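You operate a simulated robot arm through the tools that you are given. There is no shell and no other tool. Be economical: measure what you need, move in short steps, check, and stop when the job is done.

The job below is to be done with a simulated two-armed robot. You get a single attempt, and the scene is never put back.

TASK
Put one of the resin pucks from the top of the dosing bench on top of the pleated oil filter there. Then turn the gauge setting knob to +1. Then stack the black plaque that says "3" from the top of the testing bench on top of the black plaque labelled "2". Then close the small goods drawer. Then take the red mould frame on the top of the mould bench and put it away on the top shelf of the mould rack. Then stack the clear sheet labelled "4" from the top of the mould bench on top of the clear sheet labelled "5". Then fetch the 0.5 MM shim holder from the top of the mould bench and set it on the board under the dosing bench. Then take the flat weight and put it on the brown copper plate. Then open the service cupboard drawer, put the window stay from the inside of the service cupboard drawer on top of the large mould and shut the drawer again. Then open the top plinth drawer, put the brass rubbing block on the top of the service cupboard away in the inside of the top plinth drawer and shut the drawer again. Then put the contact probe on the top of the service cupboard away on the top shelf of the cart rack. Keep to this order.

The check looks at the end state, three seconds after you hand in, the way a careful person would. Anything else that was tipped, shoved, dropped, spilled or broken makes it a failure. Flat cloth is picked up by pressing the open fingertips on it (5 to 10 N) and closing them slowly along it; thin cloth reads only 2 to 8 mm in the jaws.

THE ROBOT
Two 7-joint arms with two-finger parallel grippers on one trunk, on a base that drives. Base frame: it is fixed to the floor where the robot stands at the start and does not move with it; the origin is under the middle of the robot, x ahead of it, y to its left, z up. Units: cm, rad, N and s.
The left shoulder is at the start at [5, 16.5, 113], the right one opposite. With the tool pointing down near the work surface each hand reaches from about 18 to 68 cm from the robot's upright axis, wherever it stands, measured 20 degrees to its own side. Places, roughly: black plaque [-225, -50, 75]; board under the dosing bench [70, 170, 30]; brass rubbing block (5x3x10 cm) [-570, -620, 100]; clear sheet [325, 125, 75]; contact probe [-575, -600, 100]; copper plate [325, -575, 75]; flat weight (8x7x7 cm) [340, -590, 80]; gauge setting knob [-210, 110, 110]; inside of the top plinth drawer [350, -580, 60]; large mould [-575, -300, 125]; pleated oil filter [50, 0, 100]; red mould frame [350, 0, 75]; resin puck [100, 0, 75]; service cupboard drawer [-560, -610, 80]; shim holder [350, 100, 100]; small goods drawer [310, -160, 40]; top plinth drawer [340, -580, 60]; top shelf of the cart rack [-570, -80, 120]; top shelf of the mould rack [220, 300, 120]; window stay (10x4x4 cm) [-560, -590, 80]. Payload 3.91 kg a hand.
The tool frame of a hand sits at the grasp point between the pads (the TCP): z along the fingers, y along the line on which they close. The tips reach 3 cm beyond it. The gripper opens to 11 cm. The fingers are 2 cm wide and 1 cm thick; the gripper's body (4.8 by 11.2 cm) begins 5.5 cm behind the TCP.
Orientation is that of the tool frame in the base frame, as [roll, pitch, yaw] about the fixed x, y, z axes, in that order (R = Rz(yaw) Ry(pitch) Rx(roll)). With the fingers straight down and closing along the base's y, the tool's x points along the base's -x, its y along +y and its z along -z.

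THE INTERFACE
- The arms move only by the tool servo_tool. It takes "left_targets", "right_targets" or both (then of equal length, played together; a hand with none holds still); each is a list of rows, each a list of 3 entries, a list of its own where there are three numbers: the shift along the base's x, y, z in units of 30 mm (1.0 is 30 mm), then the turn, a rotation vector about the base's x, y, z in units of 5 degrees (1.0 is 5 degrees), then the gripper command, from -1 (shut) to 1 (fully open), values between in proportion. In form: [[[x, y, z], [rx, ry, rz], hand], ...]. A call has 1 to 20 rows; each row shifts and turns the commanded pose from where the row before left it. A call with a number of a shift or a turn outside -1 to 1 is refused whole. Each row takes 0.2 s and may step no farther than 5 cm and 0.15 rad from the row before; otherwise, or with a gripper value out of range, the whole call is refused. Where a pose cannot be reached the arm comes as near as it can. A force on the tool above 40 N (or 10 N above the force at the start of the call, whichever is more), or a blocked arm, ends the call early, and 0.2 s more pass. Each finger travels about 4.5 cm/s and halts on what it meets, pressing with about 38 N; the grip force reading is that of the motor and also rises with nothing between the fingers. The clock runs only during rows and for 0.2 s after the last one: add rows that do not move to give the fingers time. The reply holds the time, the measured pose of the TCP, the force on the tool along the base axes, the opening and the grip force, in the units named above and with some noise, with the torque about the TCP (base axes, N m) and any sound that the robot's microphone picked up.
- Cameras (640 x 400 px; columns grow to the right, rows downward): "scene" is now at [12.97, -0.44, 132.51]; the picture's right is [-0.00, -1.00, 0.00], its down [-0.47, 0.00, -0.88] and it looks along [0.88, -0.00, -0.47] (base axes); focal length 245 px, centre (320, 200). "left" rides on the left gripper at [7.2, -1.7, -10.3] in its tool frame; the picture's right is [0.23, 0.97, 0.00], its down [-0.76, 0.18, -0.62] and it looks along [-0.61, 0.14, 0.78] (tool axes); focal length 222 px, centre (320, 200). "right" rides on the right gripper at [7.2, 1.7, -10.3] in its tool frame; the picture's right is [-0.23, 0.97, 0.00], its down [-0.76, -0.18, -0.62] and it looks along [-0.61, -0.14, 0.78] (tool axes); focal length 222 px, centre (320, 200). There is no depth. A picture from a camera that has moved, and an enlarged one, comes with that camera's place and axes in the base frame and with its lens. The place of the scene camera against the robot may be out by one fixed shift of up to 2.5 cm in any direction.
- grab_frame(camera): a new picture of that camera. It takes no simulated time.
- raise_lower(by): slides the trunk up (or, below 0, down) by that many cm; the arms and the scene camera ride with it, the base frame stays. It gives what a move gives, with no picture.
- base_move(legs): drives the robot by 1 to 6 legs, each [ahead, left, turn to the left] in cm, cm and rad, along the robot's own axes; the way and the turn of a leg run together, so that a leg with both is an arc; at most 150 cm and 3.142 rad a leg. The arms and the cameras ride along, it lands a little off, and it stops where it bumps. It gives what a move gives.
- head_to(pan, tilt): turns the head with the scene camera to pan (to the left, within 1.396 rad either way) and tilt (down, from -0.506 to 1.204), counted from straight ahead of the robot. It gives what a move gives.
- inspect(camera, box): a new picture of the part [left, top, right, bottom] of that camera's present view, enlarged. It takes no simulated time.
- sign_off(): hands the job in; it is judged then, once.

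Work in short steps. Places have to be worked out from the pictures, the camera data and where the tool is seen: move nearer, look again, correct. Check each grasp and each placing, and mend what went wrong. You have 567 turns and 370 pictures in all, those below and enlarged ones among them. Open the grippers and draw the arms clear of the work before you hand the job in, unless the task says otherwise.

The tools are called after ">>>" as name(argument=value, ...) on one line, values as JSON. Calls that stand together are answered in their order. servo_tool: Moves the arms, as the interface text tells. Its arguments: {"type":"object","properties":{"left_targets":{"type":"array","items":{"type":"array"}},"right_targets":{"type":"array","items":{"type":"array"}}},"required":[]} The other tools are called the same way: raise_lower (by) slides the trunk up or down; base_move (legs) drives the base; head_to (pan, tilt) turns the head that bears the scene camera; grab_frame (camera) takes a picture; inspect (camera, box) takes an enlarged picture of a part of a camera's view; sign_off () hands the job in.

At the start:

```text
t: 0.0
left_tool_pos: [38.65, 24.63, 111.48]
left_ee_rot: [-3.14, 0.0, -3.139]
left_wrist_force: [0.1, 0.0, -0.6]
left_torque: [-0.01, -0.01, 0.01]
left_finger_gap: 10.99
left_grasp_force: 0.0
right_tool_pos: [38.92, -14.82, 120.43]
right_ee_rot: [3.14, -0.001, 3.141]
right_wrist_force: [-0.4, -0.1, 0.7]
right_torque: [0.02, -0.02, -0.02]
right_finger_gap: 11.0
right_grasp_force: 0.1
trunk travel left (down, up): [-35.0, 15.3]
robot x, y, heading: [0.13, -0.16, -0.002]
head pan, tilt: [0.0, 0.492]
```

scene: 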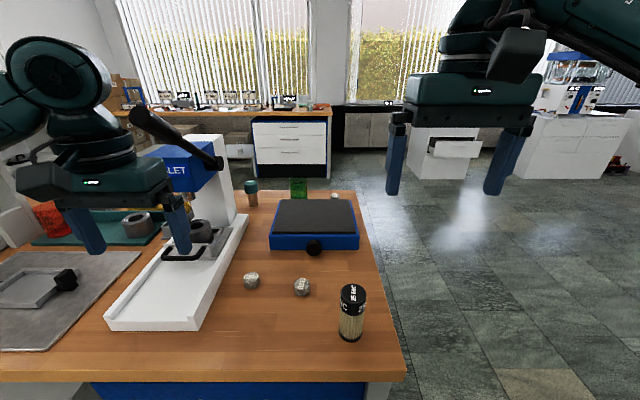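
right: 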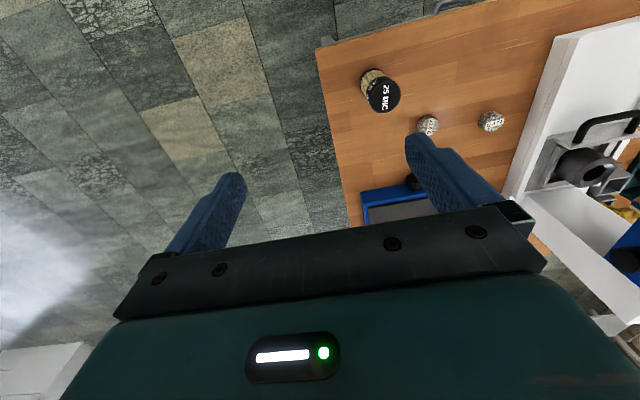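
left: 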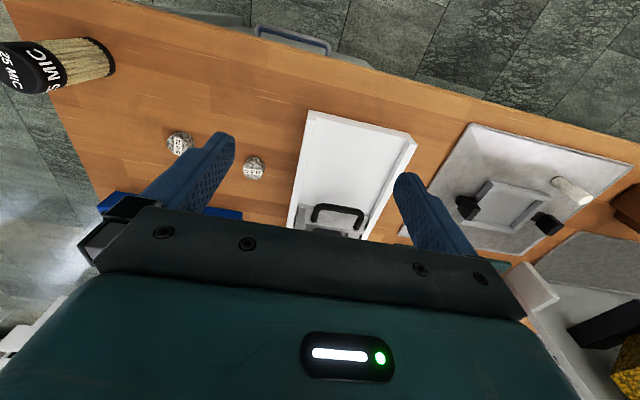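

The right and left frames put the nearer puck at about [51.4, 3.5, 89.5] and the filter top at about [42, -6, 97.5]. I'm moving the right hand above the puck to look closer.

>>> servo_tool(right_targets=[[[0.53, 0.87, -0.6], [0, 0, 0], 1], [[0.53, 0.87, -0.6], [0, 0, 0], 1], [[0.53, 0.87, -0.6], [0, 0, 0], 1], [[0.53, 0.87, -0.6], [0, 0, 0], 1], [[0.53, 0.87, -0.6], [0, 0, 0], 1], [[0.53, 0.87, -0.6], [0, 0, 0], 1], [[0.53, 0.87, -0.6], [0, 0, 0], 1]])

>>> grab_frame(camera="right")

>>> grab_frame(camera="scene")

```text
t: 1.6
left_tool_pos: [38.67, 24.74, 111.4]
left_ee_rot: [-3.141, 0.0, -3.14]
left_wrist_force: [0.8, 0.1, -0.3]
left_torque: [-0.01, 0.01, -0.01]
left_finger_gap: 11.01
left_grasp_force: 0.1
right_tool_pos: [50.1, 3.55, 107.9]
right_ee_rot: [-3.141, 0.0, 3.142]
right_wrist_force: [-0.5, -0.4, 0.2]
right_torque: [-0.03, 0.0, 0.0]
right_finger_gap: 10.98
right_grasp_force: 0.0
trunk travel left (down, up): [-35.0, 15.3]
robot x, y, heading: [-0.19, -0.04, -0.003]
head pan, tilt: [0.0, 0.492]
```

```text
366 pictures are left
camera right: at [42.85, 5.25, 118.11], right [0.23, 0.97, 0.0], down [0.76, -0.18, 0.62], along [0.61, -0.14, -0.78], focal length 222 px, centre (320, 200)
```

right: 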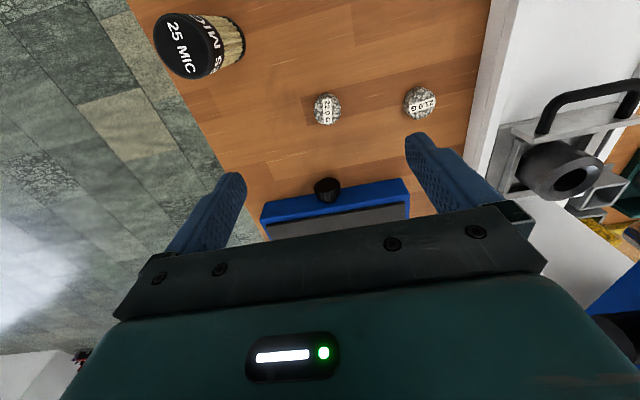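

```text
365 pictures are left
camera scene: at [12.99, -0.39, 132.51], right [0.0, -1.0, 0.0], down [-0.47, 0.0, -0.88], along [0.88, 0.0, -0.47], focal length 245 px, centre (320, 200)
```

scene: 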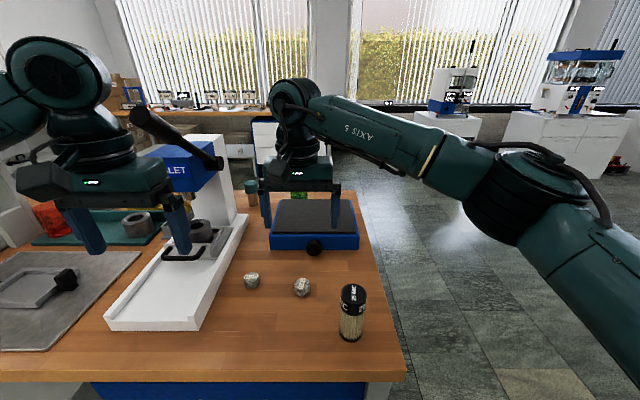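

The puck now triangulates to about [51.6, 4.0, 88.4] and the filter top to [41.8, -5.8, 96.5]. I'm going down above the puck to look again.

>>> servo_tool(right_targets=[[[0.25, 0.08, -0.9], [0, 0, 0], 1], [[0.25, 0.08, -0.9], [0, 0, 0], 1], [[0, 0, -0.9], [0, 0, 0], 1], [[0, 0, -0.9], [0, 0, 0], 1], [[0, 0, -0.9], [0, 0, 0], 1]])

>>> grab_frame(camera="right")

```text
t: 2.8
left_tool_pos: [38.71, 24.6, 111.45]
left_ee_rot: [3.14, 0.0, -3.139]
left_wrist_force: [0.2, 0.5, -1.1]
left_torque: [-0.02, -0.01, 0.0]
left_finger_gap: 11.02
left_grasp_force: 0.1
right_tool_pos: [51.5, 3.96, 94.28]
right_ee_rot: [3.14, 0.001, -3.141]
right_wrist_force: [0.5, -0.1, -0.2]
right_torque: [-0.01, 0.01, 0.01]
right_finger_gap: 11.0
right_grasp_force: 0.2
trunk travel left (down, up): [-35.0, 15.3]
robot x, y, heading: [0.02, 0.15, 0.003]
head pan, tilt: [0.0, 0.492]
```

```text
364 pictures are left
camera right: at [44.21, 5.62, 104.55], right [0.23, 0.97, 0.0], down [0.76, -0.18, 0.62], along [0.61, -0.14, -0.78], focal length 222 px, centre (320, 200)
```

right: 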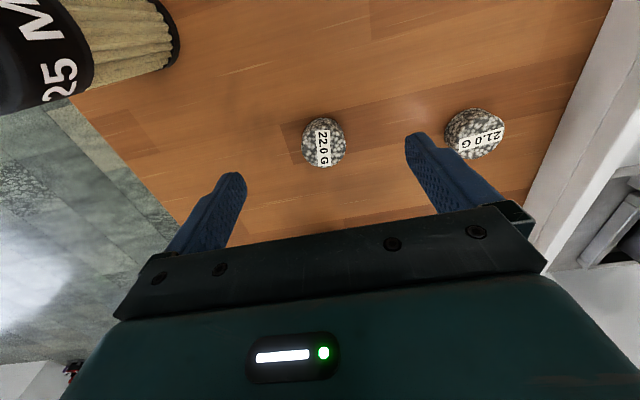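

The puck sits near [52, 4.05], with its centre at z 86.5 to 88. I'm lowering further in small steps while watching the force.

>>> servo_tool(right_targets=[[[0.15, 0.03, -0.5], [0, 0, 0], 0.6], [[0, 0, -0.5], [0, 0, 0], 0.3], [[0, 0, -0.4], [0, 0, 0], 0.1], [[0, 0, 0], [0, 0, 0], 0.0]])

>>> grab_frame(camera="right")

>>> grab_frame(camera="scene")

```text
t: 3.8
left_tool_pos: [38.69, 24.74, 111.33]
left_ee_rot: [-3.141, 0.0, -3.14]
left_wrist_force: [0.8, -0.7, -0.4]
left_torque: [-0.03, 0.03, 0.02]
left_finger_gap: 10.99
left_grasp_force: 0.0
right_tool_pos: [52.03, 4.1, 90.15]
right_ee_rot: [3.141, 0.0, -3.141]
right_wrist_force: [0.4, -0.8, -0.3]
right_torque: [-0.02, -0.01, 0.01]
right_finger_gap: 5.49
right_grasp_force: 0.0
trunk travel left (down, up): [-35.0, 15.3]
robot x, y, heading: [-0.27, 0.07, -0.004]
head pan, tilt: [0.0, 0.492]
```

```text
363 pictures are left
camera right: at [44.72, 5.74, 100.4], right [0.23, 0.97, 0.0], down [0.76, -0.18, 0.62], along [0.61, -0.14, -0.78], focal length 222 px, centre (320, 200)
```

right: 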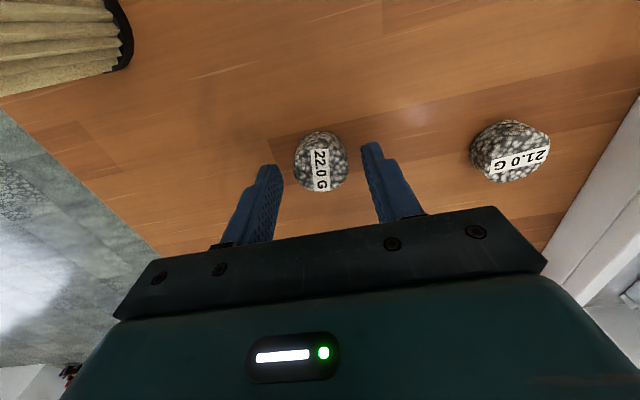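

```text
362 pictures are left
camera scene: at [12.97, -0.44, 132.51], right [0.0, -1.0, 0.0], down [-0.47, 0.0, -0.88], along [0.88, 0.0, -0.47], focal length 245 px, centre (320, 200)
```

scene: 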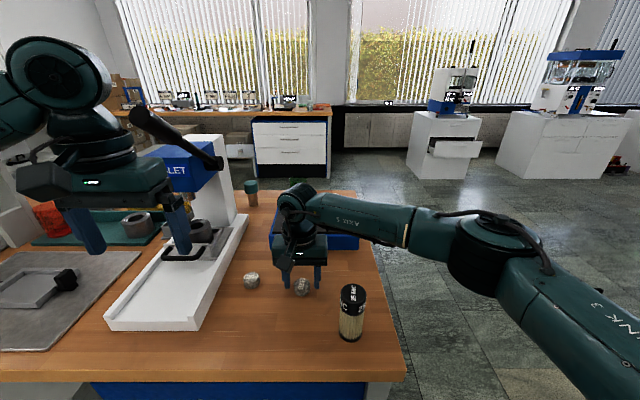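

The puck lies right between the fingertips. I'm lowering about 1.5 cm more with x +0.2.

>>> servo_tool(right_targets=[[[0.05, 0, -0.2], [0, 0, 0], 0.0], [[0, 0, -0.15], [0, 0, 0], 0.0], [[0, 0, -0.15], [0, 0, 0], 0.0]])

>>> grab_frame(camera="right")

```text
t: 4.6
left_tool_pos: [38.61, 24.75, 111.47]
left_ee_rot: [3.142, 0.002, -3.14]
left_wrist_force: [0.1, 0.0, -0.5]
left_torque: [-0.02, 0.02, -0.01]
left_finger_gap: 10.98
left_grasp_force: 0.1
right_tool_pos: [52.16, 4.0, 89.0]
right_ee_rot: [3.138, 0.006, -3.141]
right_wrist_force: [-0.5, -1.6, 16.8]
right_torque: [-0.55, 0.14, 0.13]
right_finger_gap: 5.51
right_grasp_force: 0.2
trunk travel left (down, up): [-35.0, 15.3]
robot x, y, heading: [0.13, -0.02, -0.002]
head pan, tilt: [0.0, 0.492]
```

```text
361 pictures are left
camera right: at [44.8, 5.73, 99.26], right [0.23, 0.97, 0.0], down [0.76, -0.18, 0.63], along [0.61, -0.14, -0.78], focal length 222 px, centre (320, 200)
```

right: 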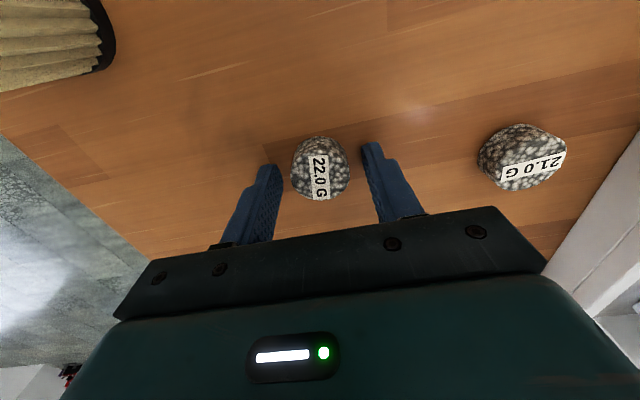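

The fingertips touch the table at TCP z 89, so the table top is at about 86. I'm raising 0.5 cm and closing.

>>> servo_tool(right_targets=[[[0.03, 0, 0.2], [0, 0, 0], 0.0], [[0, 0, 0], [0, 0, 0], -0.3], [[0, 0, 0], [0, 0, 0], -0.6], [[0, 0, 0], [0, 0, 0], -0.8], [[0, 0, 0], [0, 0, 0], -0.8]])

>>> servo_tool(right_targets=[[[0, 0, 0.5], [0, 0, 0], -0.8], [[0, 0, 0.9], [0, 0, 0], -0.8], [[0, 0, 0.9], [0, 0, 0], -0.8], [[0, 0, 1], [0, 0, 0], -0.8], [[0, 0, 1], [0, 0, 0], -0.8], [[0, 0, 1], [0, 0, 0], -0.8]])

>>> grab_frame(camera="right")

```text
t: 5.8
left_tool_pos: [38.72, 24.66, 111.41]
left_ee_rot: [3.14, 0.0, -3.141]
left_wrist_force: [-0.4, -0.4, 0.3]
left_torque: [-0.01, 0.01, -0.01]
left_finger_gap: 11.01
left_grasp_force: 0.0
right_tool_pos: [52.22, 4.04, 89.42]
right_ee_rot: [-3.141, -0.001, -3.142]
right_wrist_force: [0.4, 0.5, 0.5]
right_torque: [0.02, 0.0, -0.01]
right_finger_gap: 3.4
right_grasp_force: 38.5
trunk travel left (down, up): [-35.0, 15.3]
robot x, y, heading: [-0.27, 0.03, 0.001]
head pan, tilt: [0.0, 0.492]
```

```text
t: 7.2
left_tool_pos: [38.61, 24.67, 111.42]
left_ee_rot: [3.141, 0.0, -3.141]
left_wrist_force: [-0.4, -0.2, -0.4]
left_torque: [0.01, -0.01, 0.04]
left_finger_gap: 10.98
left_grasp_force: 0.0
right_tool_pos: [52.21, 3.96, 105.34]
right_ee_rot: [-3.141, -0.001, -3.139]
right_wrist_force: [-1.0, 0.2, 0.3]
right_torque: [-0.02, -0.01, -0.02]
right_finger_gap: 3.39
right_grasp_force: 38.4
trunk travel left (down, up): [-35.0, 15.3]
robot x, y, heading: [-0.34, 0.45, -0.001]
head pan, tilt: [0.0, 0.492]
```

```text
360 pictures are left
camera right: at [44.87, 5.7, 115.54], right [0.23, 0.97, 0.0], down [0.76, -0.18, 0.62], along [0.61, -0.14, -0.78], focal length 222 px, centre (320, 200)
```

right: 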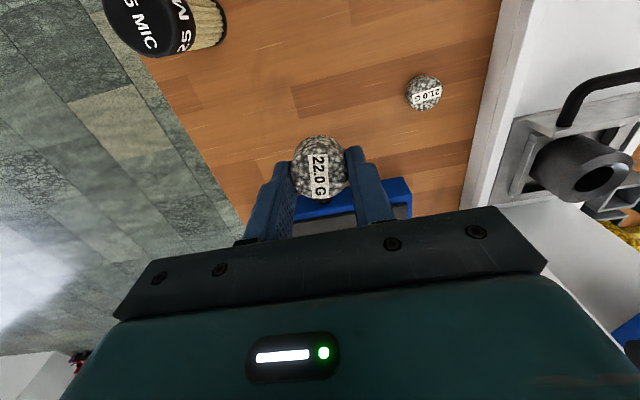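

The puck is gripped (gap 3.4, force 38). I'm carrying it above the filter at about [41.8, -5.8].

>>> servo_tool(right_targets=[[[-0.7, -0.65, 0], [0, 0, 0], -0.8], [[-0.7, -0.65, 0], [0, 0, 0], -0.8], [[-0.7, -0.65, 0], [0, 0, 0], -0.8], [[-0.7, -0.65, 0], [0, 0, 0], -0.8], [[-0.68, -0.65, 0], [0, 0, 0], -0.8], [[0, 0, 0], [0, 0, 0], -0.8]])

>>> grab_frame(camera="right")

>>> inspect(camera="scene", box=[240, 200, 440, 360])

```text
t: 8.6
left_tool_pos: [38.65, 24.74, 111.43]
left_ee_rot: [-3.14, 0.001, -3.14]
left_wrist_force: [0.2, 0.0, -0.9]
left_torque: [-0.01, 0.01, -0.04]
left_finger_gap: 10.99
left_grasp_force: 0.2
right_tool_pos: [41.79, -5.72, 105.17]
right_ee_rot: [3.14, 0.001, -3.14]
right_wrist_force: [-0.3, 0.6, -0.2]
right_torque: [0.0, -0.02, -0.01]
right_finger_gap: 3.4
right_grasp_force: 37.9
trunk travel left (down, up): [-35.0, 15.3]
robot x, y, heading: [0.07, -0.1, 0.0]
head pan, tilt: [0.0, 0.492]
```

```text
359 pictures are left
camera right: at [34.42, -3.96, 115.48], right [0.23, 0.97, 0.0], down [0.76, -0.18, 0.62], along [0.61, -0.14, -0.78], focal length 222 px, centre (320, 200)
```

right: 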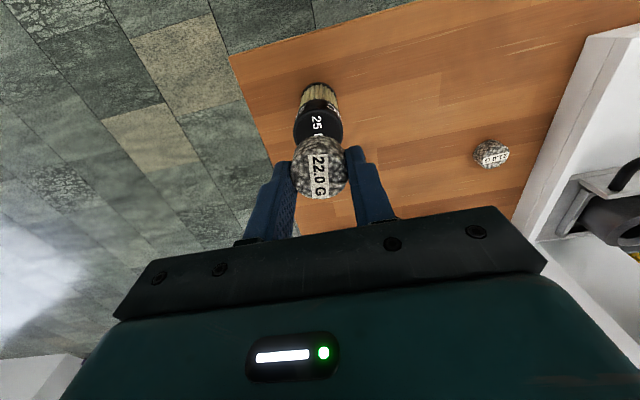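

```text
2.50 times, centred on (340, 280) of scene
camera zoom: at [12.98, -0.42, 132.51], right [0.0, -1.0, 0.0], down [-0.47, 0.0, -0.88], along [0.88, 0.0, -0.47], focal length 612 px, centre (270, 0)
```

zoom: 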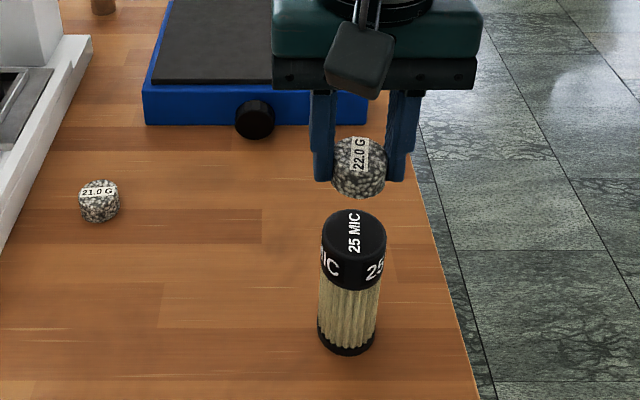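

Puck and filter line up in the views to within about 0.2 cm. I'm lowering towards contact (expected at TCP z near 100).

>>> servo_tool(right_targets=[[[0.07, 0.04, -0.5], [0, 0, 0], -0.8], [[0, 0, -0.5], [0, 0, 0], -0.8], [[0, 0, -0.35], [0, 0, 0], -0.8], [[0, 0, 0], [0, 0, 0], -0.8]])

>>> grab_frame(camera="right")

>>> inspect(camera="scene", box=[280, 220, 420, 360])

```text
t: 9.6
left_tool_pos: [38.68, 24.6, 111.44]
left_ee_rot: [3.14, -0.001, -3.141]
left_wrist_force: [0.7, -0.4, 0.3]
left_torque: [-0.02, -0.02, 0.01]
left_finger_gap: 10.98
left_grasp_force: 0.1
right_tool_pos: [41.99, -5.53, 101.13]
right_ee_rot: [-3.141, 0.001, -3.141]
right_wrist_force: [0.3, 0.6, -0.1]
right_torque: [0.0, 0.03, -0.03]
right_finger_gap: 3.42
right_grasp_force: 38.3
trunk travel left (down, up): [-35.0, 15.3]
robot x, y, heading: [-0.0, 0.13, -0.002]
head pan, tilt: [0.0, 0.492]
```

```text
357 pictures are left
camera right: at [34.7, -3.88, 111.36], right [0.23, 0.97, 0.0], down [0.76, -0.18, 0.62], along [0.61, -0.14, -0.78], focal length 222 px, centre (320, 200)
```

right: 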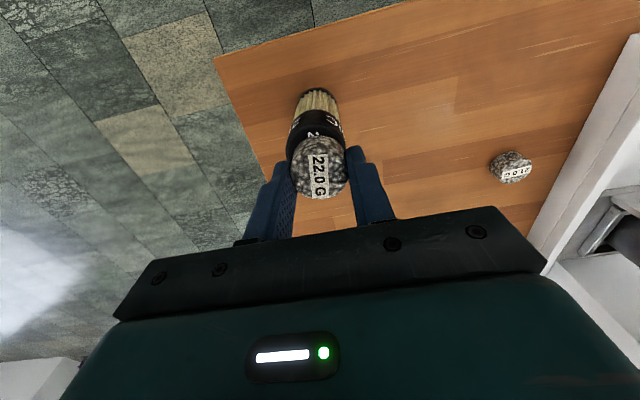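

```text
2.86 times, centred on (350, 290) of scene
camera zoom: at [12.97, -0.44, 132.51], right [0.0, -1.0, 0.0], down [-0.47, 0.0, -0.88], along [0.88, 0.0, -0.47], focal length 700 px, centre (234, -57)
```

zoom: 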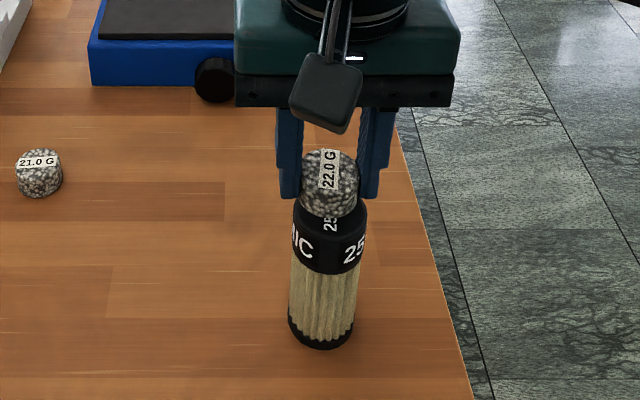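

The puck is centred above the cap. I'm lowering in tiny steps until it touches.

>>> servo_tool(right_targets=[[[0, 0, -0.1], [0, 0, 0], -0.8], [[0, 0, -0.1], [0, 0, 0], -0.8], [[0, 0, 0], [0, 0, 0], -0.8]])

>>> inspect(camera="scene", box=[280, 220, 420, 360])

```text
t: 10.4
left_tool_pos: [38.84, 24.82, 111.39]
left_ee_rot: [-3.141, 0.001, -3.14]
left_wrist_force: [0.1, -0.4, -0.1]
left_torque: [-0.01, -0.02, 0.0]
left_finger_gap: 10.99
left_grasp_force: 0.1
right_tool_pos: [41.93, -5.6, 100.47]
right_ee_rot: [-3.141, 0.001, 3.141]
right_wrist_force: [0.6, 0.0, -0.1]
right_torque: [0.01, 0.03, -0.02]
right_finger_gap: 3.37
right_grasp_force: 38.3
trunk travel left (down, up): [-35.0, 15.3]
robot x, y, heading: [0.01, -0.13, -0.002]
head pan, tilt: [0.0, 0.492]
```

```text
2.86 times, centred on (350, 290) of scene
camera zoom: at [12.97, -0.44, 132.51], right [0.0, -1.0, 0.0], down [-0.47, 0.0, -0.88], along [0.88, 0.0, -0.47], focal length 700 px, centre (234, -57)
```

zoom: 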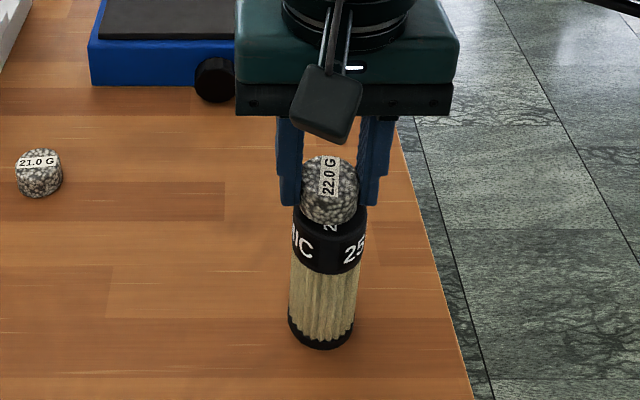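

There is no contact yet, so I'm continuing down in tiny steps.

>>> servo_tool(right_targets=[[[0, 0, -0.08], [0, 0, 0], -0.8], [[0, 0, -0.08], [0, 0, 0], -0.8], [[0, 0, 0], [0, 0, 0], -0.8]])

```text
t: 11.2
left_tool_pos: [38.71, 24.69, 111.42]
left_ee_rot: [-3.141, 0.0, -3.139]
left_wrist_force: [0.2, -0.1, -0.1]
left_torque: [0.01, -0.01, -0.01]
left_finger_gap: 11.0
left_grasp_force: 0.1
right_tool_pos: [42.12, -5.67, 100.01]
right_ee_rot: [-3.141, 0.001, -3.14]
right_wrist_force: [-1.1, -0.1, -0.1]
right_torque: [0.0, -0.03, 0.03]
right_finger_gap: 3.39
right_grasp_force: 38.1
trunk travel left (down, up): [-35.0, 15.3]
robot x, y, heading: [0.16, -0.18, 0.002]
head pan, tilt: [0.0, 0.492]
```

Still free, so I'm going on down.

>>> servo_tool(right_targets=[[[0, 0, -0.07], [0, 0, 0], -0.8], [[0, 0, -0.07], [0, 0, 0], -0.8], [[0, 0, 0], [0, 0, 0], -0.8]])

>>> inspect(camera="scene", box=[310, 250, 390, 330])

```text
t: 12.0
left_tool_pos: [38.59, 24.58, 111.35]
left_ee_rot: [3.141, 0.0, -3.139]
left_wrist_force: [0.4, 0.4, 0.8]
left_torque: [0.02, 0.01, 0.07]
left_finger_gap: 11.0
left_grasp_force: 0.1
right_tool_pos: [42.03, -5.53, 99.69]
right_ee_rot: [3.139, 0.004, 3.141]
right_wrist_force: [0.6, -0.6, 17.0]
right_torque: [-0.05, 0.04, 0.01]
right_finger_gap: 3.4
right_grasp_force: 38.0
trunk travel left (down, up): [-35.0, 15.3]
robot x, y, heading: [0.09, -0.02, -0.003]
head pan, tilt: [0.0, 0.492]
```

```text
5.00 times, centred on (350, 290) of scene
camera zoom: at [12.88, -0.44, 132.55], right [0.0, -1.0, 0.0], down [-0.47, 0.0, -0.88], along [0.88, 0.0, -0.47], focal length 1224 px, centre (170, -250)
```

zoom: 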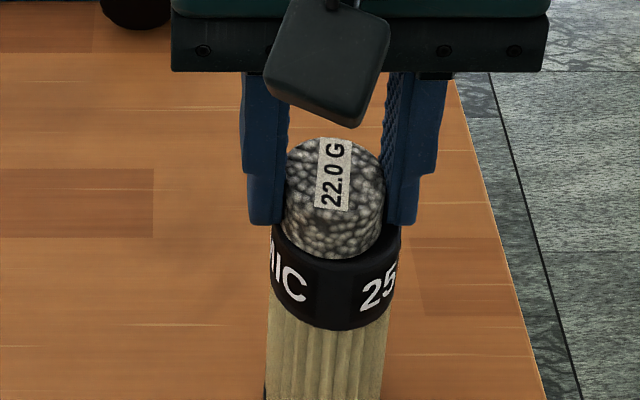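

Contact at 17 N with the puck centred. I'm relieving the press, opening the fingers and rising.

>>> servo_tool(right_targets=[[[0, 0, 0.05], [0, 0, 0], -0.8], [[0, 0, 0], [0, 0, 0], -0.25], [[0, 0, 0], [0, 0, 0], 0.0], [[0, 0, 0], [0, 0, 0], 0.0], [[0, 0, 0.5], [0, 0, 0], 0.0], [[0, 0, 1], [0, 0, 0], 0.0], [[0, 0, 1], [0, 0, 0], 0.3], [[0, 0, 1], [0, 0, 0], 1], [[0, 0, 1], [0, 0, 0], 1]])

>>> inspect(camera="scene", box=[310, 250, 390, 330])

>>> grab_frame(camera="right")

```text
t: 14.0
left_tool_pos: [38.72, 24.69, 111.46]
left_ee_rot: [3.14, 0.0, -3.138]
left_wrist_force: [-1.0, 0.5, 0.2]
left_torque: [0.0, 0.0, 0.01]
left_finger_gap: 10.98
left_grasp_force: 0.0
right_tool_pos: [41.9, -5.61, 113.22]
right_ee_rot: [-3.141, 0.001, 3.142]
right_wrist_force: [-0.7, -0.2, 0.2]
right_torque: [0.05, 0.03, 0.02]
right_finger_gap: 11.0
right_grasp_force: 0.1
trunk travel left (down, up): [-35.0, 15.3]
robot x, y, heading: [0.15, 0.03, 0.002]
head pan, tilt: [0.0, 0.492]
```

```text
5.00 times, centred on (350, 290) of scene
camera zoom: at [12.95, -0.43, 132.51], right [0.0, -1.0, 0.0], down [-0.47, 0.0, -0.88], along [0.88, 0.0, -0.47], focal length 1224 px, centre (170, -250)
```

zoom: 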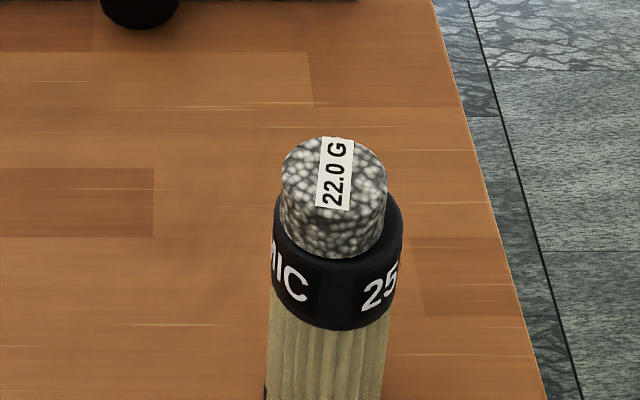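

```text
352 pictures are left
camera right: at [34.67, -3.9, 123.54], right [0.23, 0.97, 0.0], down [0.76, -0.18, 0.62], along [0.61, -0.14, -0.78], focal length 222 px, centre (320, 200)
```

right: 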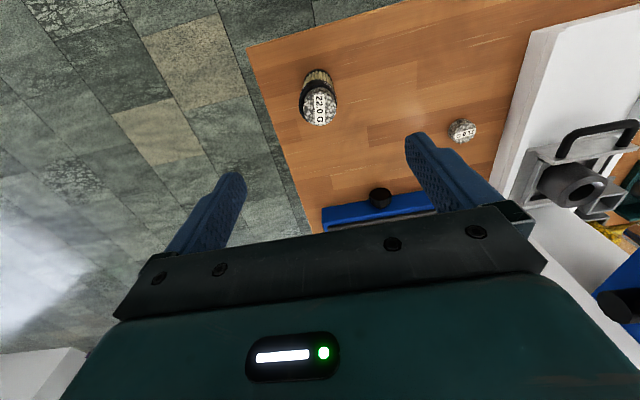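

The puck stands well on the filter. Next I'm backing away from the dosing bench and turning toward the gauge knob behind me, near [-210, 110].

>>> base_move(legs=[[-45, 0, 0], [0, 0, 1.3]])

>>> head_to(pan=1.0, tilt=0.3)

>>> grab_frame(camera="scene")

```text
t: 19.9
left_tool_pos: [-58.44, 43.92, 111.47]
left_ee_rot: [-3.142, -0.001, -1.836]
left_wrist_force: [-0.1, -0.6, 0.0]
left_torque: [-0.02, 0.01, -0.02]
left_finger_gap: 11.03
left_grasp_force: 0.1
right_tool_pos: [-28.46, 39.06, 113.3]
right_ee_rot: [-3.141, 0.002, -1.838]
right_wrist_force: [-0.8, -0.1, -0.5]
right_torque: [0.02, 0.01, 0.0]
right_finger_gap: 11.02
right_grasp_force: 0.1
trunk travel left (down, up): [-35.0, 15.3]
robot x, y, heading: [-44.84, 0.28, 1.312]
head pan, tilt: [0.0, 0.492]
```

```text
t: 21.2
left_tool_pos: [-58.44, 43.76, 111.44]
left_ee_rot: [-3.142, 0.0, -1.836]
left_wrist_force: [0.2, 0.0, 0.7]
left_torque: [-0.01, 0.01, 0.0]
left_finger_gap: 10.97
left_grasp_force: 0.0
right_tool_pos: [-28.49, 39.02, 113.07]
right_ee_rot: [-3.141, -0.001, -1.838]
right_wrist_force: [0.1, 0.5, -0.4]
right_torque: [0.02, -0.01, 0.01]
right_finger_gap: 11.0
right_grasp_force: 0.0
trunk travel left (down, up): [-35.0, 15.3]
robot x, y, heading: [-44.96, -0.33, 1.31]
head pan, tilt: [1.0, 0.3]
```

```text
351 pictures are left
camera scene: at [-49.38, 9.27, 134.29], right [0.74, 0.67, 0.0], down [0.2, -0.22, -0.96], along [-0.64, 0.71, -0.3], focal length 245 px, centre (320, 200)
```

scene: 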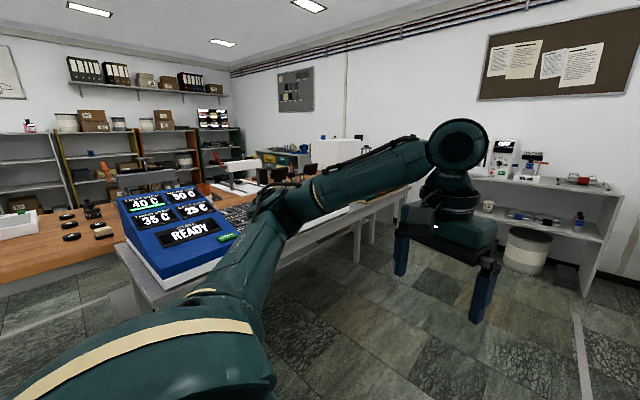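

Benches lie to the left. I'm panning further to see the testing bench before turning.

>>> head_to(pan=1.39, tilt=0.6)

>>> grab_frame(camera="scene")

```text
t: 22.1
left_tool_pos: [-58.47, 43.82, 111.45]
left_ee_rot: [3.14, 0.002, -1.838]
left_wrist_force: [-0.5, -0.3, -0.3]
left_torque: [-0.02, -0.01, 0.03]
left_finger_gap: 11.02
left_grasp_force: 0.1
right_tool_pos: [-28.42, 38.99, 113.16]
right_ee_rot: [-3.141, -0.001, -1.838]
right_wrist_force: [-0.7, -0.4, -0.4]
right_torque: [0.03, -0.01, 0.05]
right_finger_gap: 11.01
right_grasp_force: 0.0
trunk travel left (down, up): [-35.0, 15.3]
robot x, y, heading: [-44.82, -0.13, 1.302]
head pan, tilt: [1.389, 0.6]
```

```text
350 pictures are left
camera scene: at [-51.1, 6.17, 131.54], right [0.43, 0.9, 0.0], down [0.51, -0.24, -0.83], along [-0.74, 0.36, -0.56], focal length 245 px, centre (320, 200)
```

scene: 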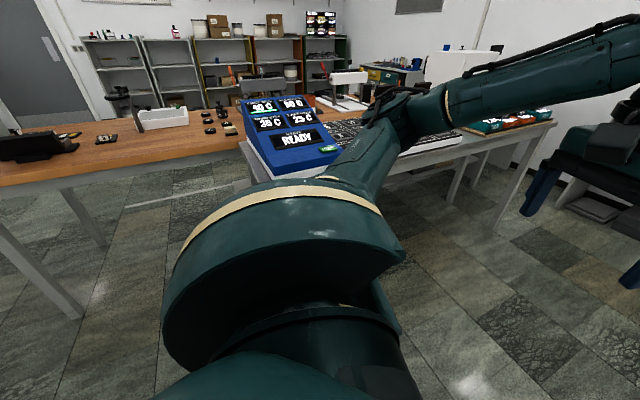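

The front edge of the testing bench is over 1 m away, so turning in place is safe.

>>> base_move(legs=[[0, 0, 1.65]])

>>> head_to(pan=-0.35, tilt=0.35)

>>> grab_frame(camera="scene")

```text
t: 26.4
left_tool_pos: [-87.8, -16.32, 111.38]
left_ee_rot: [-3.141, -0.001, -0.206]
left_wrist_force: [-0.3, 0.4, -0.6]
left_torque: [-0.03, -0.03, -0.02]
left_finger_gap: 11.02
left_grasp_force: 0.1
right_tool_pos: [-84.84, 13.99, 113.12]
right_ee_rot: [-3.141, 0.0, -0.207]
right_wrist_force: [0.0, 0.7, 0.5]
right_torque: [-0.03, 0.01, 0.04]
right_finger_gap: 11.01
right_grasp_force: 0.1
trunk travel left (down, up): [-35.0, 15.3]
robot x, y, heading: [-45.02, 0.05, 2.935]
head pan, tilt: [1.389, 0.6]
```

```text
t: 28.2
left_tool_pos: [-87.8, -16.23, 111.3]
left_ee_rot: [3.141, 0.0, -0.207]
left_wrist_force: [-0.2, 0.5, 0.9]
left_torque: [0.02, 0.0, 0.03]
left_finger_gap: 11.01
left_grasp_force: 0.0
right_tool_pos: [-84.73, 14.04, 113.21]
right_ee_rot: [3.142, 0.0, -0.207]
right_wrist_force: [-0.2, 0.4, 0.8]
right_torque: [0.01, 0.0, -0.03]
right_finger_gap: 11.0
right_grasp_force: 0.1
trunk travel left (down, up): [-35.0, 15.3]
robot x, y, heading: [-44.96, -0.39, 2.936]
head pan, tilt: [-0.351, 0.351]
```

```text
349 pictures are left
camera scene: at [-54.68, 5.03, 133.81], right [0.53, 0.85, 0.0], down [0.29, -0.18, -0.94], along [-0.8, 0.5, -0.34], focal length 245 px, centre (320, 200)
```

scene: 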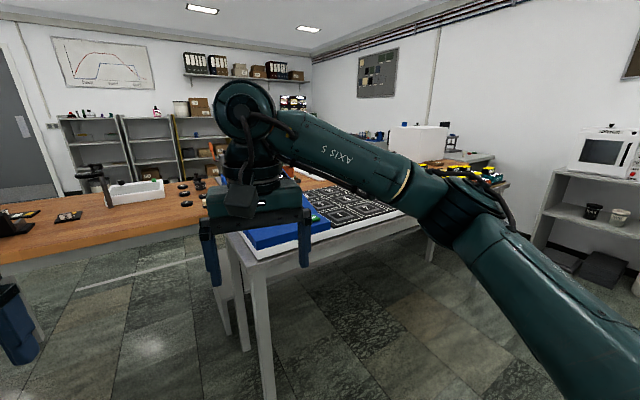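

The right arm blocks the view, so I'm lowering that hand in free air to see the gauge.

>>> servo_tool(right_targets=[[[0.3, 0.3, -1], [0, 0, 0], 1], [[0.3, 0.3, -1], [0, 0, 0], 1], [[0.3, 0.3, -1], [0, 0, 0], 1], [[0.3, 0.3, -1], [0, 0, 0], 1], [[0.3, 0.3, -1], [0, 0, 0], 1], [[0.3, 0.3, -1], [0, 0, 0], 1], [[0.3, 0.3, -1], [0, 0, 0], 1], [[0.3, 0.3, -1], [0, 0, 0], 1]])

>>> grab_frame(camera="scene")

```text
t: 30.0
left_tool_pos: [-87.75, -16.21, 111.42]
left_ee_rot: [3.141, -0.001, -0.207]
left_wrist_force: [0.1, -0.2, -0.1]
left_torque: [0.01, 0.0, 0.01]
left_finger_gap: 11.02
left_grasp_force: 0.1
right_tool_pos: [-77.47, 21.36, 89.21]
right_ee_rot: [3.141, 0.0, -0.207]
right_wrist_force: [1.0, 0.5, -0.7]
right_torque: [0.04, 0.0, -0.01]
right_finger_gap: 11.0
right_grasp_force: 0.0
trunk travel left (down, up): [-35.0, 15.3]
robot x, y, heading: [-44.65, -0.11, 2.934]
head pan, tilt: [-0.351, 0.351]
```

```text
348 pictures are left
camera scene: at [-54.67, 5.06, 133.82], right [0.53, 0.85, 0.0], down [0.29, -0.18, -0.94], along [-0.8, 0.5, -0.34], focal length 245 px, centre (320, 200)
```

scene: 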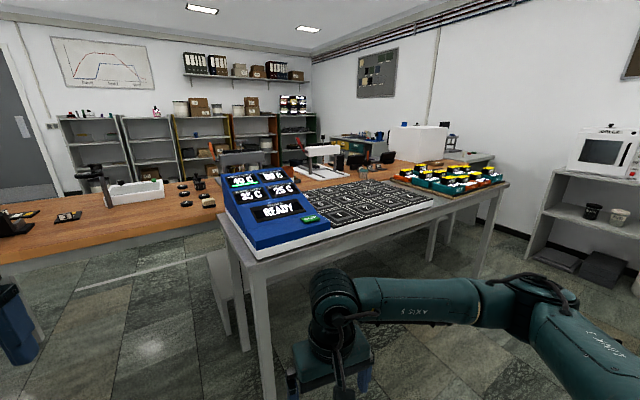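

Now the benches are visible. I'm zooming into the middle to find the gauge.

>>> inspect(camera="scene", box=[220, 120, 420, 245])

>>> inspect(camera="scene", box=[0, 130, 240, 280])

```text
3.20 times, centred on (320, 182) of scene
camera zoom: at [-54.67, 5.06, 133.82], right [0.53, 0.85, 0.0], down [0.29, -0.18, -0.94], along [-0.8, 0.5, -0.34], focal length 784 px, centre (320, 256)
```

zoom: 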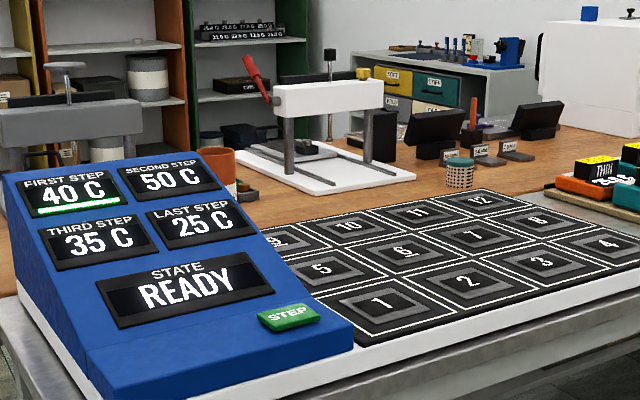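

```text
2.67 times, centred on (120, 205) of scene
camera zoom: at [-54.67, 5.06, 133.82], right [0.53, 0.85, 0.0], down [0.29, -0.18, -0.94], along [-0.8, 0.5, -0.34], focal length 653 px, centre (853, 187)
```

zoom: 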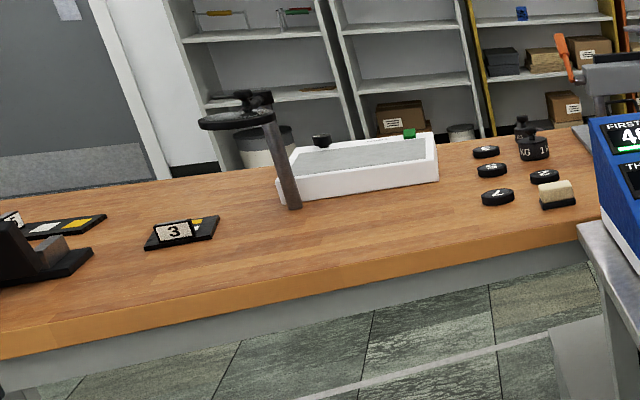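

The gauge is probably the white stand near (-205, 105). I'm raising the trunk and driving nearer on the open side to see the layout.

>>> raise_lower(by=14)

>>> base_move(legs=[[55, 25, 0]])

>>> head_to(pan=-0.6, tilt=0.4)

>>> grab_frame(camera="scene")

```text
t: 31.6
left_tool_pos: [-87.86, -16.24, 125.44]
left_ee_rot: [-3.141, 0.0, -0.206]
left_wrist_force: [0.5, -0.5, 0.1]
left_torque: [0.03, 0.01, 0.02]
left_finger_gap: 11.01
left_grasp_force: 0.0
right_tool_pos: [-77.69, 21.28, 103.23]
right_ee_rot: [-3.141, 0.001, -0.207]
right_wrist_force: [-0.2, 0.7, -0.8]
right_torque: [0.01, 0.01, 0.0]
right_finger_gap: 11.0
right_grasp_force: 0.1
trunk travel left (down, up): [-49.0, 1.3]
robot x, y, heading: [-44.64, -0.09, 2.931]
head pan, tilt: [-0.351, 0.351]
```

```text
t: 35.1
left_tool_pos: [-147.48, -28.84, 125.33]
left_ee_rot: [-3.14, -0.001, -0.209]
left_wrist_force: [-0.1, 0.3, -0.4]
left_torque: [-0.01, -0.02, 0.0]
left_finger_gap: 11.0
left_grasp_force: 0.0
right_tool_pos: [-137.11, 8.5, 103.31]
right_ee_rot: [3.141, 0.001, -0.212]
right_wrist_force: [-0.2, -0.5, 0.0]
right_torque: [0.03, 0.02, 0.03]
right_finger_gap: 11.01
right_grasp_force: 0.0
trunk travel left (down, up): [-49.0, 1.3]
robot x, y, heading: [-104.5, -13.03, 2.926]
head pan, tilt: [-0.351, 0.351]
```

```text
t: 35.9
left_tool_pos: [-147.45, -28.78, 125.47]
left_ee_rot: [-3.141, -0.001, -0.211]
left_wrist_force: [-1.6, 0.3, 0.2]
left_torque: [0.01, -0.02, -0.01]
left_finger_gap: 11.0
left_grasp_force: 0.0
right_tool_pos: [-137.2, 8.65, 103.3]
right_ee_rot: [-3.14, 0.001, -0.213]
right_wrist_force: [0.9, -0.9, -0.8]
right_torque: [0.0, -0.02, 0.0]
right_finger_gap: 11.0
right_grasp_force: 0.0
trunk travel left (down, up): [-49.0, 1.3]
robot x, y, heading: [-104.56, -13.04, 2.929]
head pan, tilt: [-0.6, 0.4]
```

```text
345 pictures are left
camera scene: at [-112.7, -5.99, 147.36], right [0.73, 0.69, 0.0], down [0.27, -0.28, -0.92], along [-0.63, 0.67, -0.39], focal length 245 px, centre (320, 200)
```

scene: 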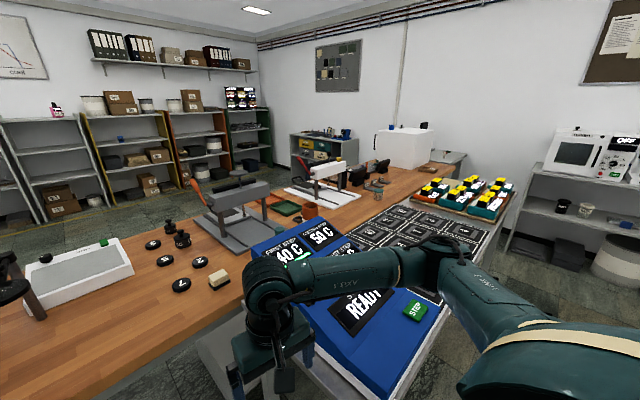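

The bench runs along y, with an aisle behind it. I'm zooming on the two bridge devices.

>>> inspect(camera="scene", box=[180, 140, 380, 265])

>>> inspect(camera="scene", box=[280, 150, 380, 212])

```text
3.20 times, centred on (280, 202) of scene
camera zoom: at [-112.7, -5.99, 147.36], right [0.73, 0.69, 0.0], down [0.27, -0.28, -0.92], along [-0.63, 0.67, -0.39], focal length 784 px, centre (448, 192)
```

zoom: 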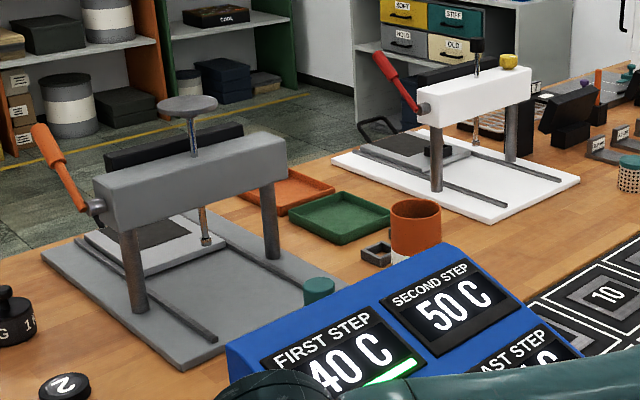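

```text
6.40 times, centred on (330, 181) of scene
camera zoom: at [-112.7, -5.99, 147.36], right [0.73, 0.69, 0.0], down [0.27, -0.28, -0.92], along [-0.63, 0.67, -0.39], focal length 1567 px, centre (256, 322)
```

zoom: 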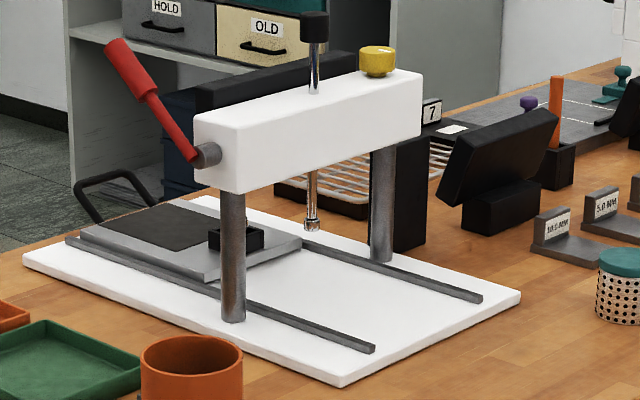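

The yellow knob triangulates to [-207, 112, 111.5], and its panel faces the far (-x) side. I'm looking left for a way around the bench.

>>> head_to(pan=0.35, tilt=0.4)

>>> grab_frame(camera="scene")

>>> head_to(pan=1.3, tilt=0.4)

>>> grab_frame(camera="scene")

```text
t: 37.1
left_tool_pos: [-147.49, -28.84, 125.44]
left_ee_rot: [3.141, 0.001, -0.211]
left_wrist_force: [-0.8, -0.2, 0.0]
left_torque: [-0.02, -0.01, 0.0]
left_finger_gap: 10.99
left_grasp_force: 0.1
right_tool_pos: [-137.03, 8.58, 103.24]
right_ee_rot: [-3.141, 0.001, -0.212]
right_wrist_force: [0.2, -0.8, -0.4]
right_torque: [0.0, 0.02, 0.0]
right_finger_gap: 11.0
right_grasp_force: 0.0
trunk travel left (down, up): [-49.0, 1.3]
robot x, y, heading: [-104.6, -12.84, 2.932]
head pan, tilt: [0.351, 0.4]
```

```text
342 pictures are left
camera scene: at [-115.5, -13.98, 147.36], right [-0.14, 0.99, 0.0], down [0.39, 0.05, -0.92], along [-0.91, -0.13, -0.39], focal length 245 px, centre (320, 200)
```

scene: 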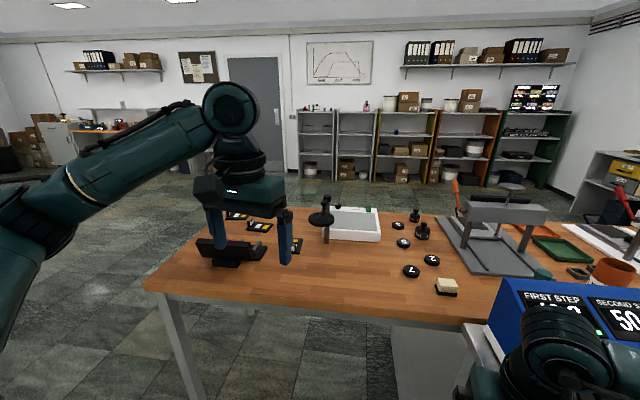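

```text
t: 38.3
left_tool_pos: [-147.48, -28.76, 125.34]
left_ee_rot: [3.14, 0.0, -0.212]
left_wrist_force: [0.1, -0.6, -1.3]
left_torque: [-0.02, -0.02, -0.01]
left_finger_gap: 11.04
left_grasp_force: 0.2
right_tool_pos: [-137.09, 8.54, 103.27]
right_ee_rot: [3.141, 0.0, -0.212]
right_wrist_force: [0.6, 1.1, -0.1]
right_torque: [0.03, 0.01, 0.0]
right_finger_gap: 11.01
right_grasp_force: 0.0
trunk travel left (down, up): [-49.0, 1.3]
robot x, y, heading: [-104.24, -13.06, 2.926]
head pan, tilt: [1.3, 0.4]
```

```text
341 pictures are left
camera scene: at [-110.64, -20.91, 147.36], right [-0.89, 0.47, 0.0], down [0.18, 0.34, -0.92], along [-0.43, -0.82, -0.39], focal length 245 px, centre (320, 200)
```

scene: 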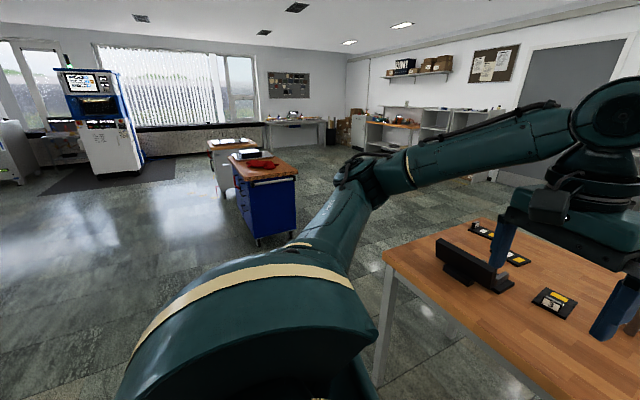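

The bench's left end is at y ≈ -85 and its far edge at x ≈ -245, with open floor behind. I'm driving around that end in legs.

>>> base_move(legs=[[0, 0, 0.21], [0, 140, 0], [150, 0, 0], [85, 0, 0], [0, 0, -3.14]])

>>> head_to(pan=0.9, tilt=0.4)

>>> grab_frame(camera="scene")

```text
t: 70.0
left_tool_pos: [-302.51, -125.31, 125.44]
left_ee_rot: [-3.142, -0.001, -3.099]
left_wrist_force: [-0.8, 0.7, 0.5]
left_torque: [0.0, -0.01, -0.01]
left_finger_gap: 10.98
left_grasp_force: 0.0
right_tool_pos: [-303.17, -164.11, 103.21]
right_ee_rot: [-3.141, -0.002, -3.102]
right_wrist_force: [-0.2, -0.4, 0.0]
right_torque: [-0.01, 0.01, -0.03]
right_finger_gap: 10.98
right_grasp_force: 0.0
trunk travel left (down, up): [-49.0, 1.3]
robot x, y, heading: [-340.21, -151.41, 0.041]
head pan, tilt: [1.3, 0.4]
```

```text
t: 70.8
left_tool_pos: [-302.47, -125.31, 125.46]
left_ee_rot: [3.141, -0.001, -3.1]
left_wrist_force: [-0.5, -0.2, -0.3]
left_torque: [-0.01, -0.04, 0.01]
left_finger_gap: 10.99
left_grasp_force: 0.0
right_tool_pos: [-303.24, -164.26, 103.23]
right_ee_rot: [-3.141, 0.0, -3.101]
right_wrist_force: [0.1, 0.4, -0.8]
right_torque: [0.01, 0.03, 0.01]
right_finger_gap: 10.99
right_grasp_force: 0.1
trunk travel left (down, up): [-49.0, 1.3]
robot x, y, heading: [-340.07, -151.59, 0.038]
head pan, tilt: [0.901, 0.4]
```

```text
340 pictures are left
camera scene: at [-330.89, -144.35, 147.36], right [0.81, -0.59, 0.0], down [-0.23, -0.31, -0.92], along [0.54, 0.75, -0.39], focal length 245 px, centre (320, 200)
```

scene: 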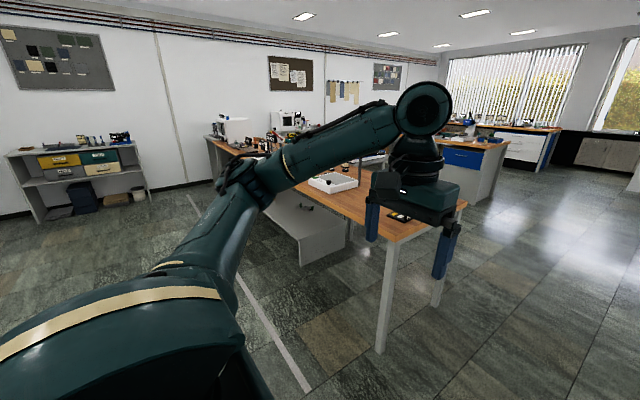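

The aisle is clear, so I'm sliding left to y ≈ 105 behind the gauge.

>>> base_move(legs=[[0, 0, -0.04], [0, 150, 0], [0, 108, 0]])

>>> head_to(pan=0.0, tilt=0.35)

>>> grab_frame(camera="scene")

```text
t: 93.8
left_tool_pos: [-298.55, 130.03, 125.38]
left_ee_rot: [-3.141, 0.001, 3.125]
left_wrist_force: [-0.8, 0.7, -0.4]
left_torque: [0.0, -0.03, 0.04]
left_finger_gap: 10.99
left_grasp_force: 0.0
right_tool_pos: [-301.53, 91.4, 103.26]
right_ee_rot: [-3.142, -0.001, 3.123]
right_wrist_force: [-0.3, -0.4, -0.5]
right_torque: [0.03, 0.0, -0.02]
right_finger_gap: 11.0
right_grasp_force: 0.1
trunk travel left (down, up): [-49.0, 1.3]
robot x, y, heading: [-337.36, 106.11, -0.017]
head pan, tilt: [0.901, 0.4]
```

```text
t: 95.0
left_tool_pos: [-298.65, 130.07, 125.49]
left_ee_rot: [3.14, 0.0, 3.124]
left_wrist_force: [-0.2, 0.2, 0.4]
left_torque: [-0.01, -0.02, 0.02]
left_finger_gap: 11.02
left_grasp_force: 0.2
right_tool_pos: [-301.58, 91.42, 103.21]
right_ee_rot: [-3.141, 0.001, 3.124]
right_wrist_force: [0.2, -0.1, -0.7]
right_torque: [-0.05, 0.0, -0.03]
right_finger_gap: 11.01
right_grasp_force: 0.0
trunk travel left (down, up): [-49.0, 1.3]
robot x, y, heading: [-338.26, 106.01, -0.018]
head pan, tilt: [0.0, 0.351]
```

```text
339 pictures are left
camera scene: at [-324.58, 105.44, 147.81], right [-0.02, -1.0, 0.0], down [-0.34, 0.01, -0.94], along [0.94, -0.02, -0.34], focal length 245 px, centre (320, 200)
```

scene: 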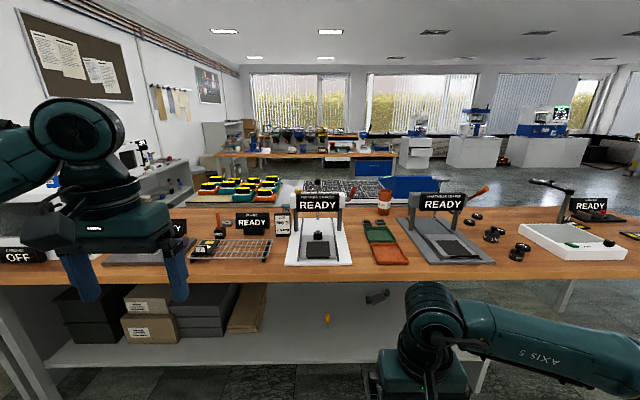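

The displays face me. I'm zooming in on the white gauge.

>>> inspect(camera="scene", box=[265, 165, 385, 285])

>>> inspect(camera="scene", box=[390, 165, 510, 285])

```text
3.33 times, centred on (325, 225) of scene
camera zoom: at [-324.58, 105.44, 147.81], right [-0.02, -1.0, 0.0], down [-0.34, 0.01, -0.94], along [0.94, -0.02, -0.34], focal length 816 px, centre (303, 117)
```

zoom: 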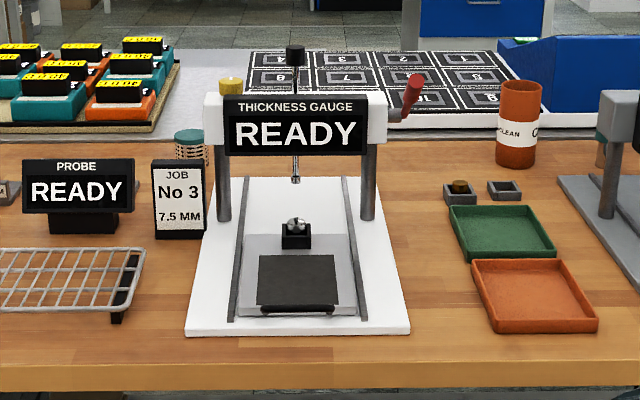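

```text
3.33 times, centred on (450, 225) of scene
camera zoom: at [-324.58, 105.44, 147.81], right [-0.02, -1.0, 0.0], down [-0.34, 0.01, -0.94], along [0.94, -0.02, -0.34], focal length 816 px, centre (-113, 117)
```

zoom: 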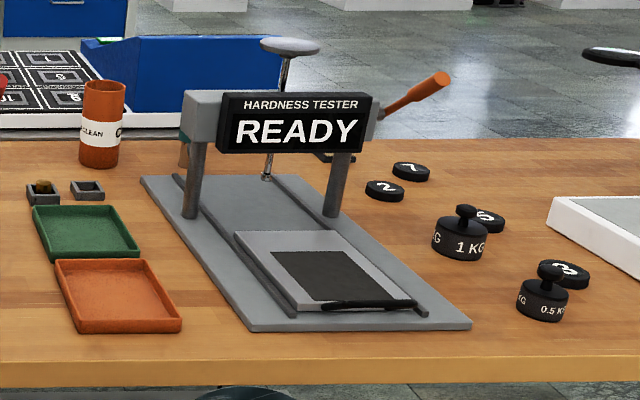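

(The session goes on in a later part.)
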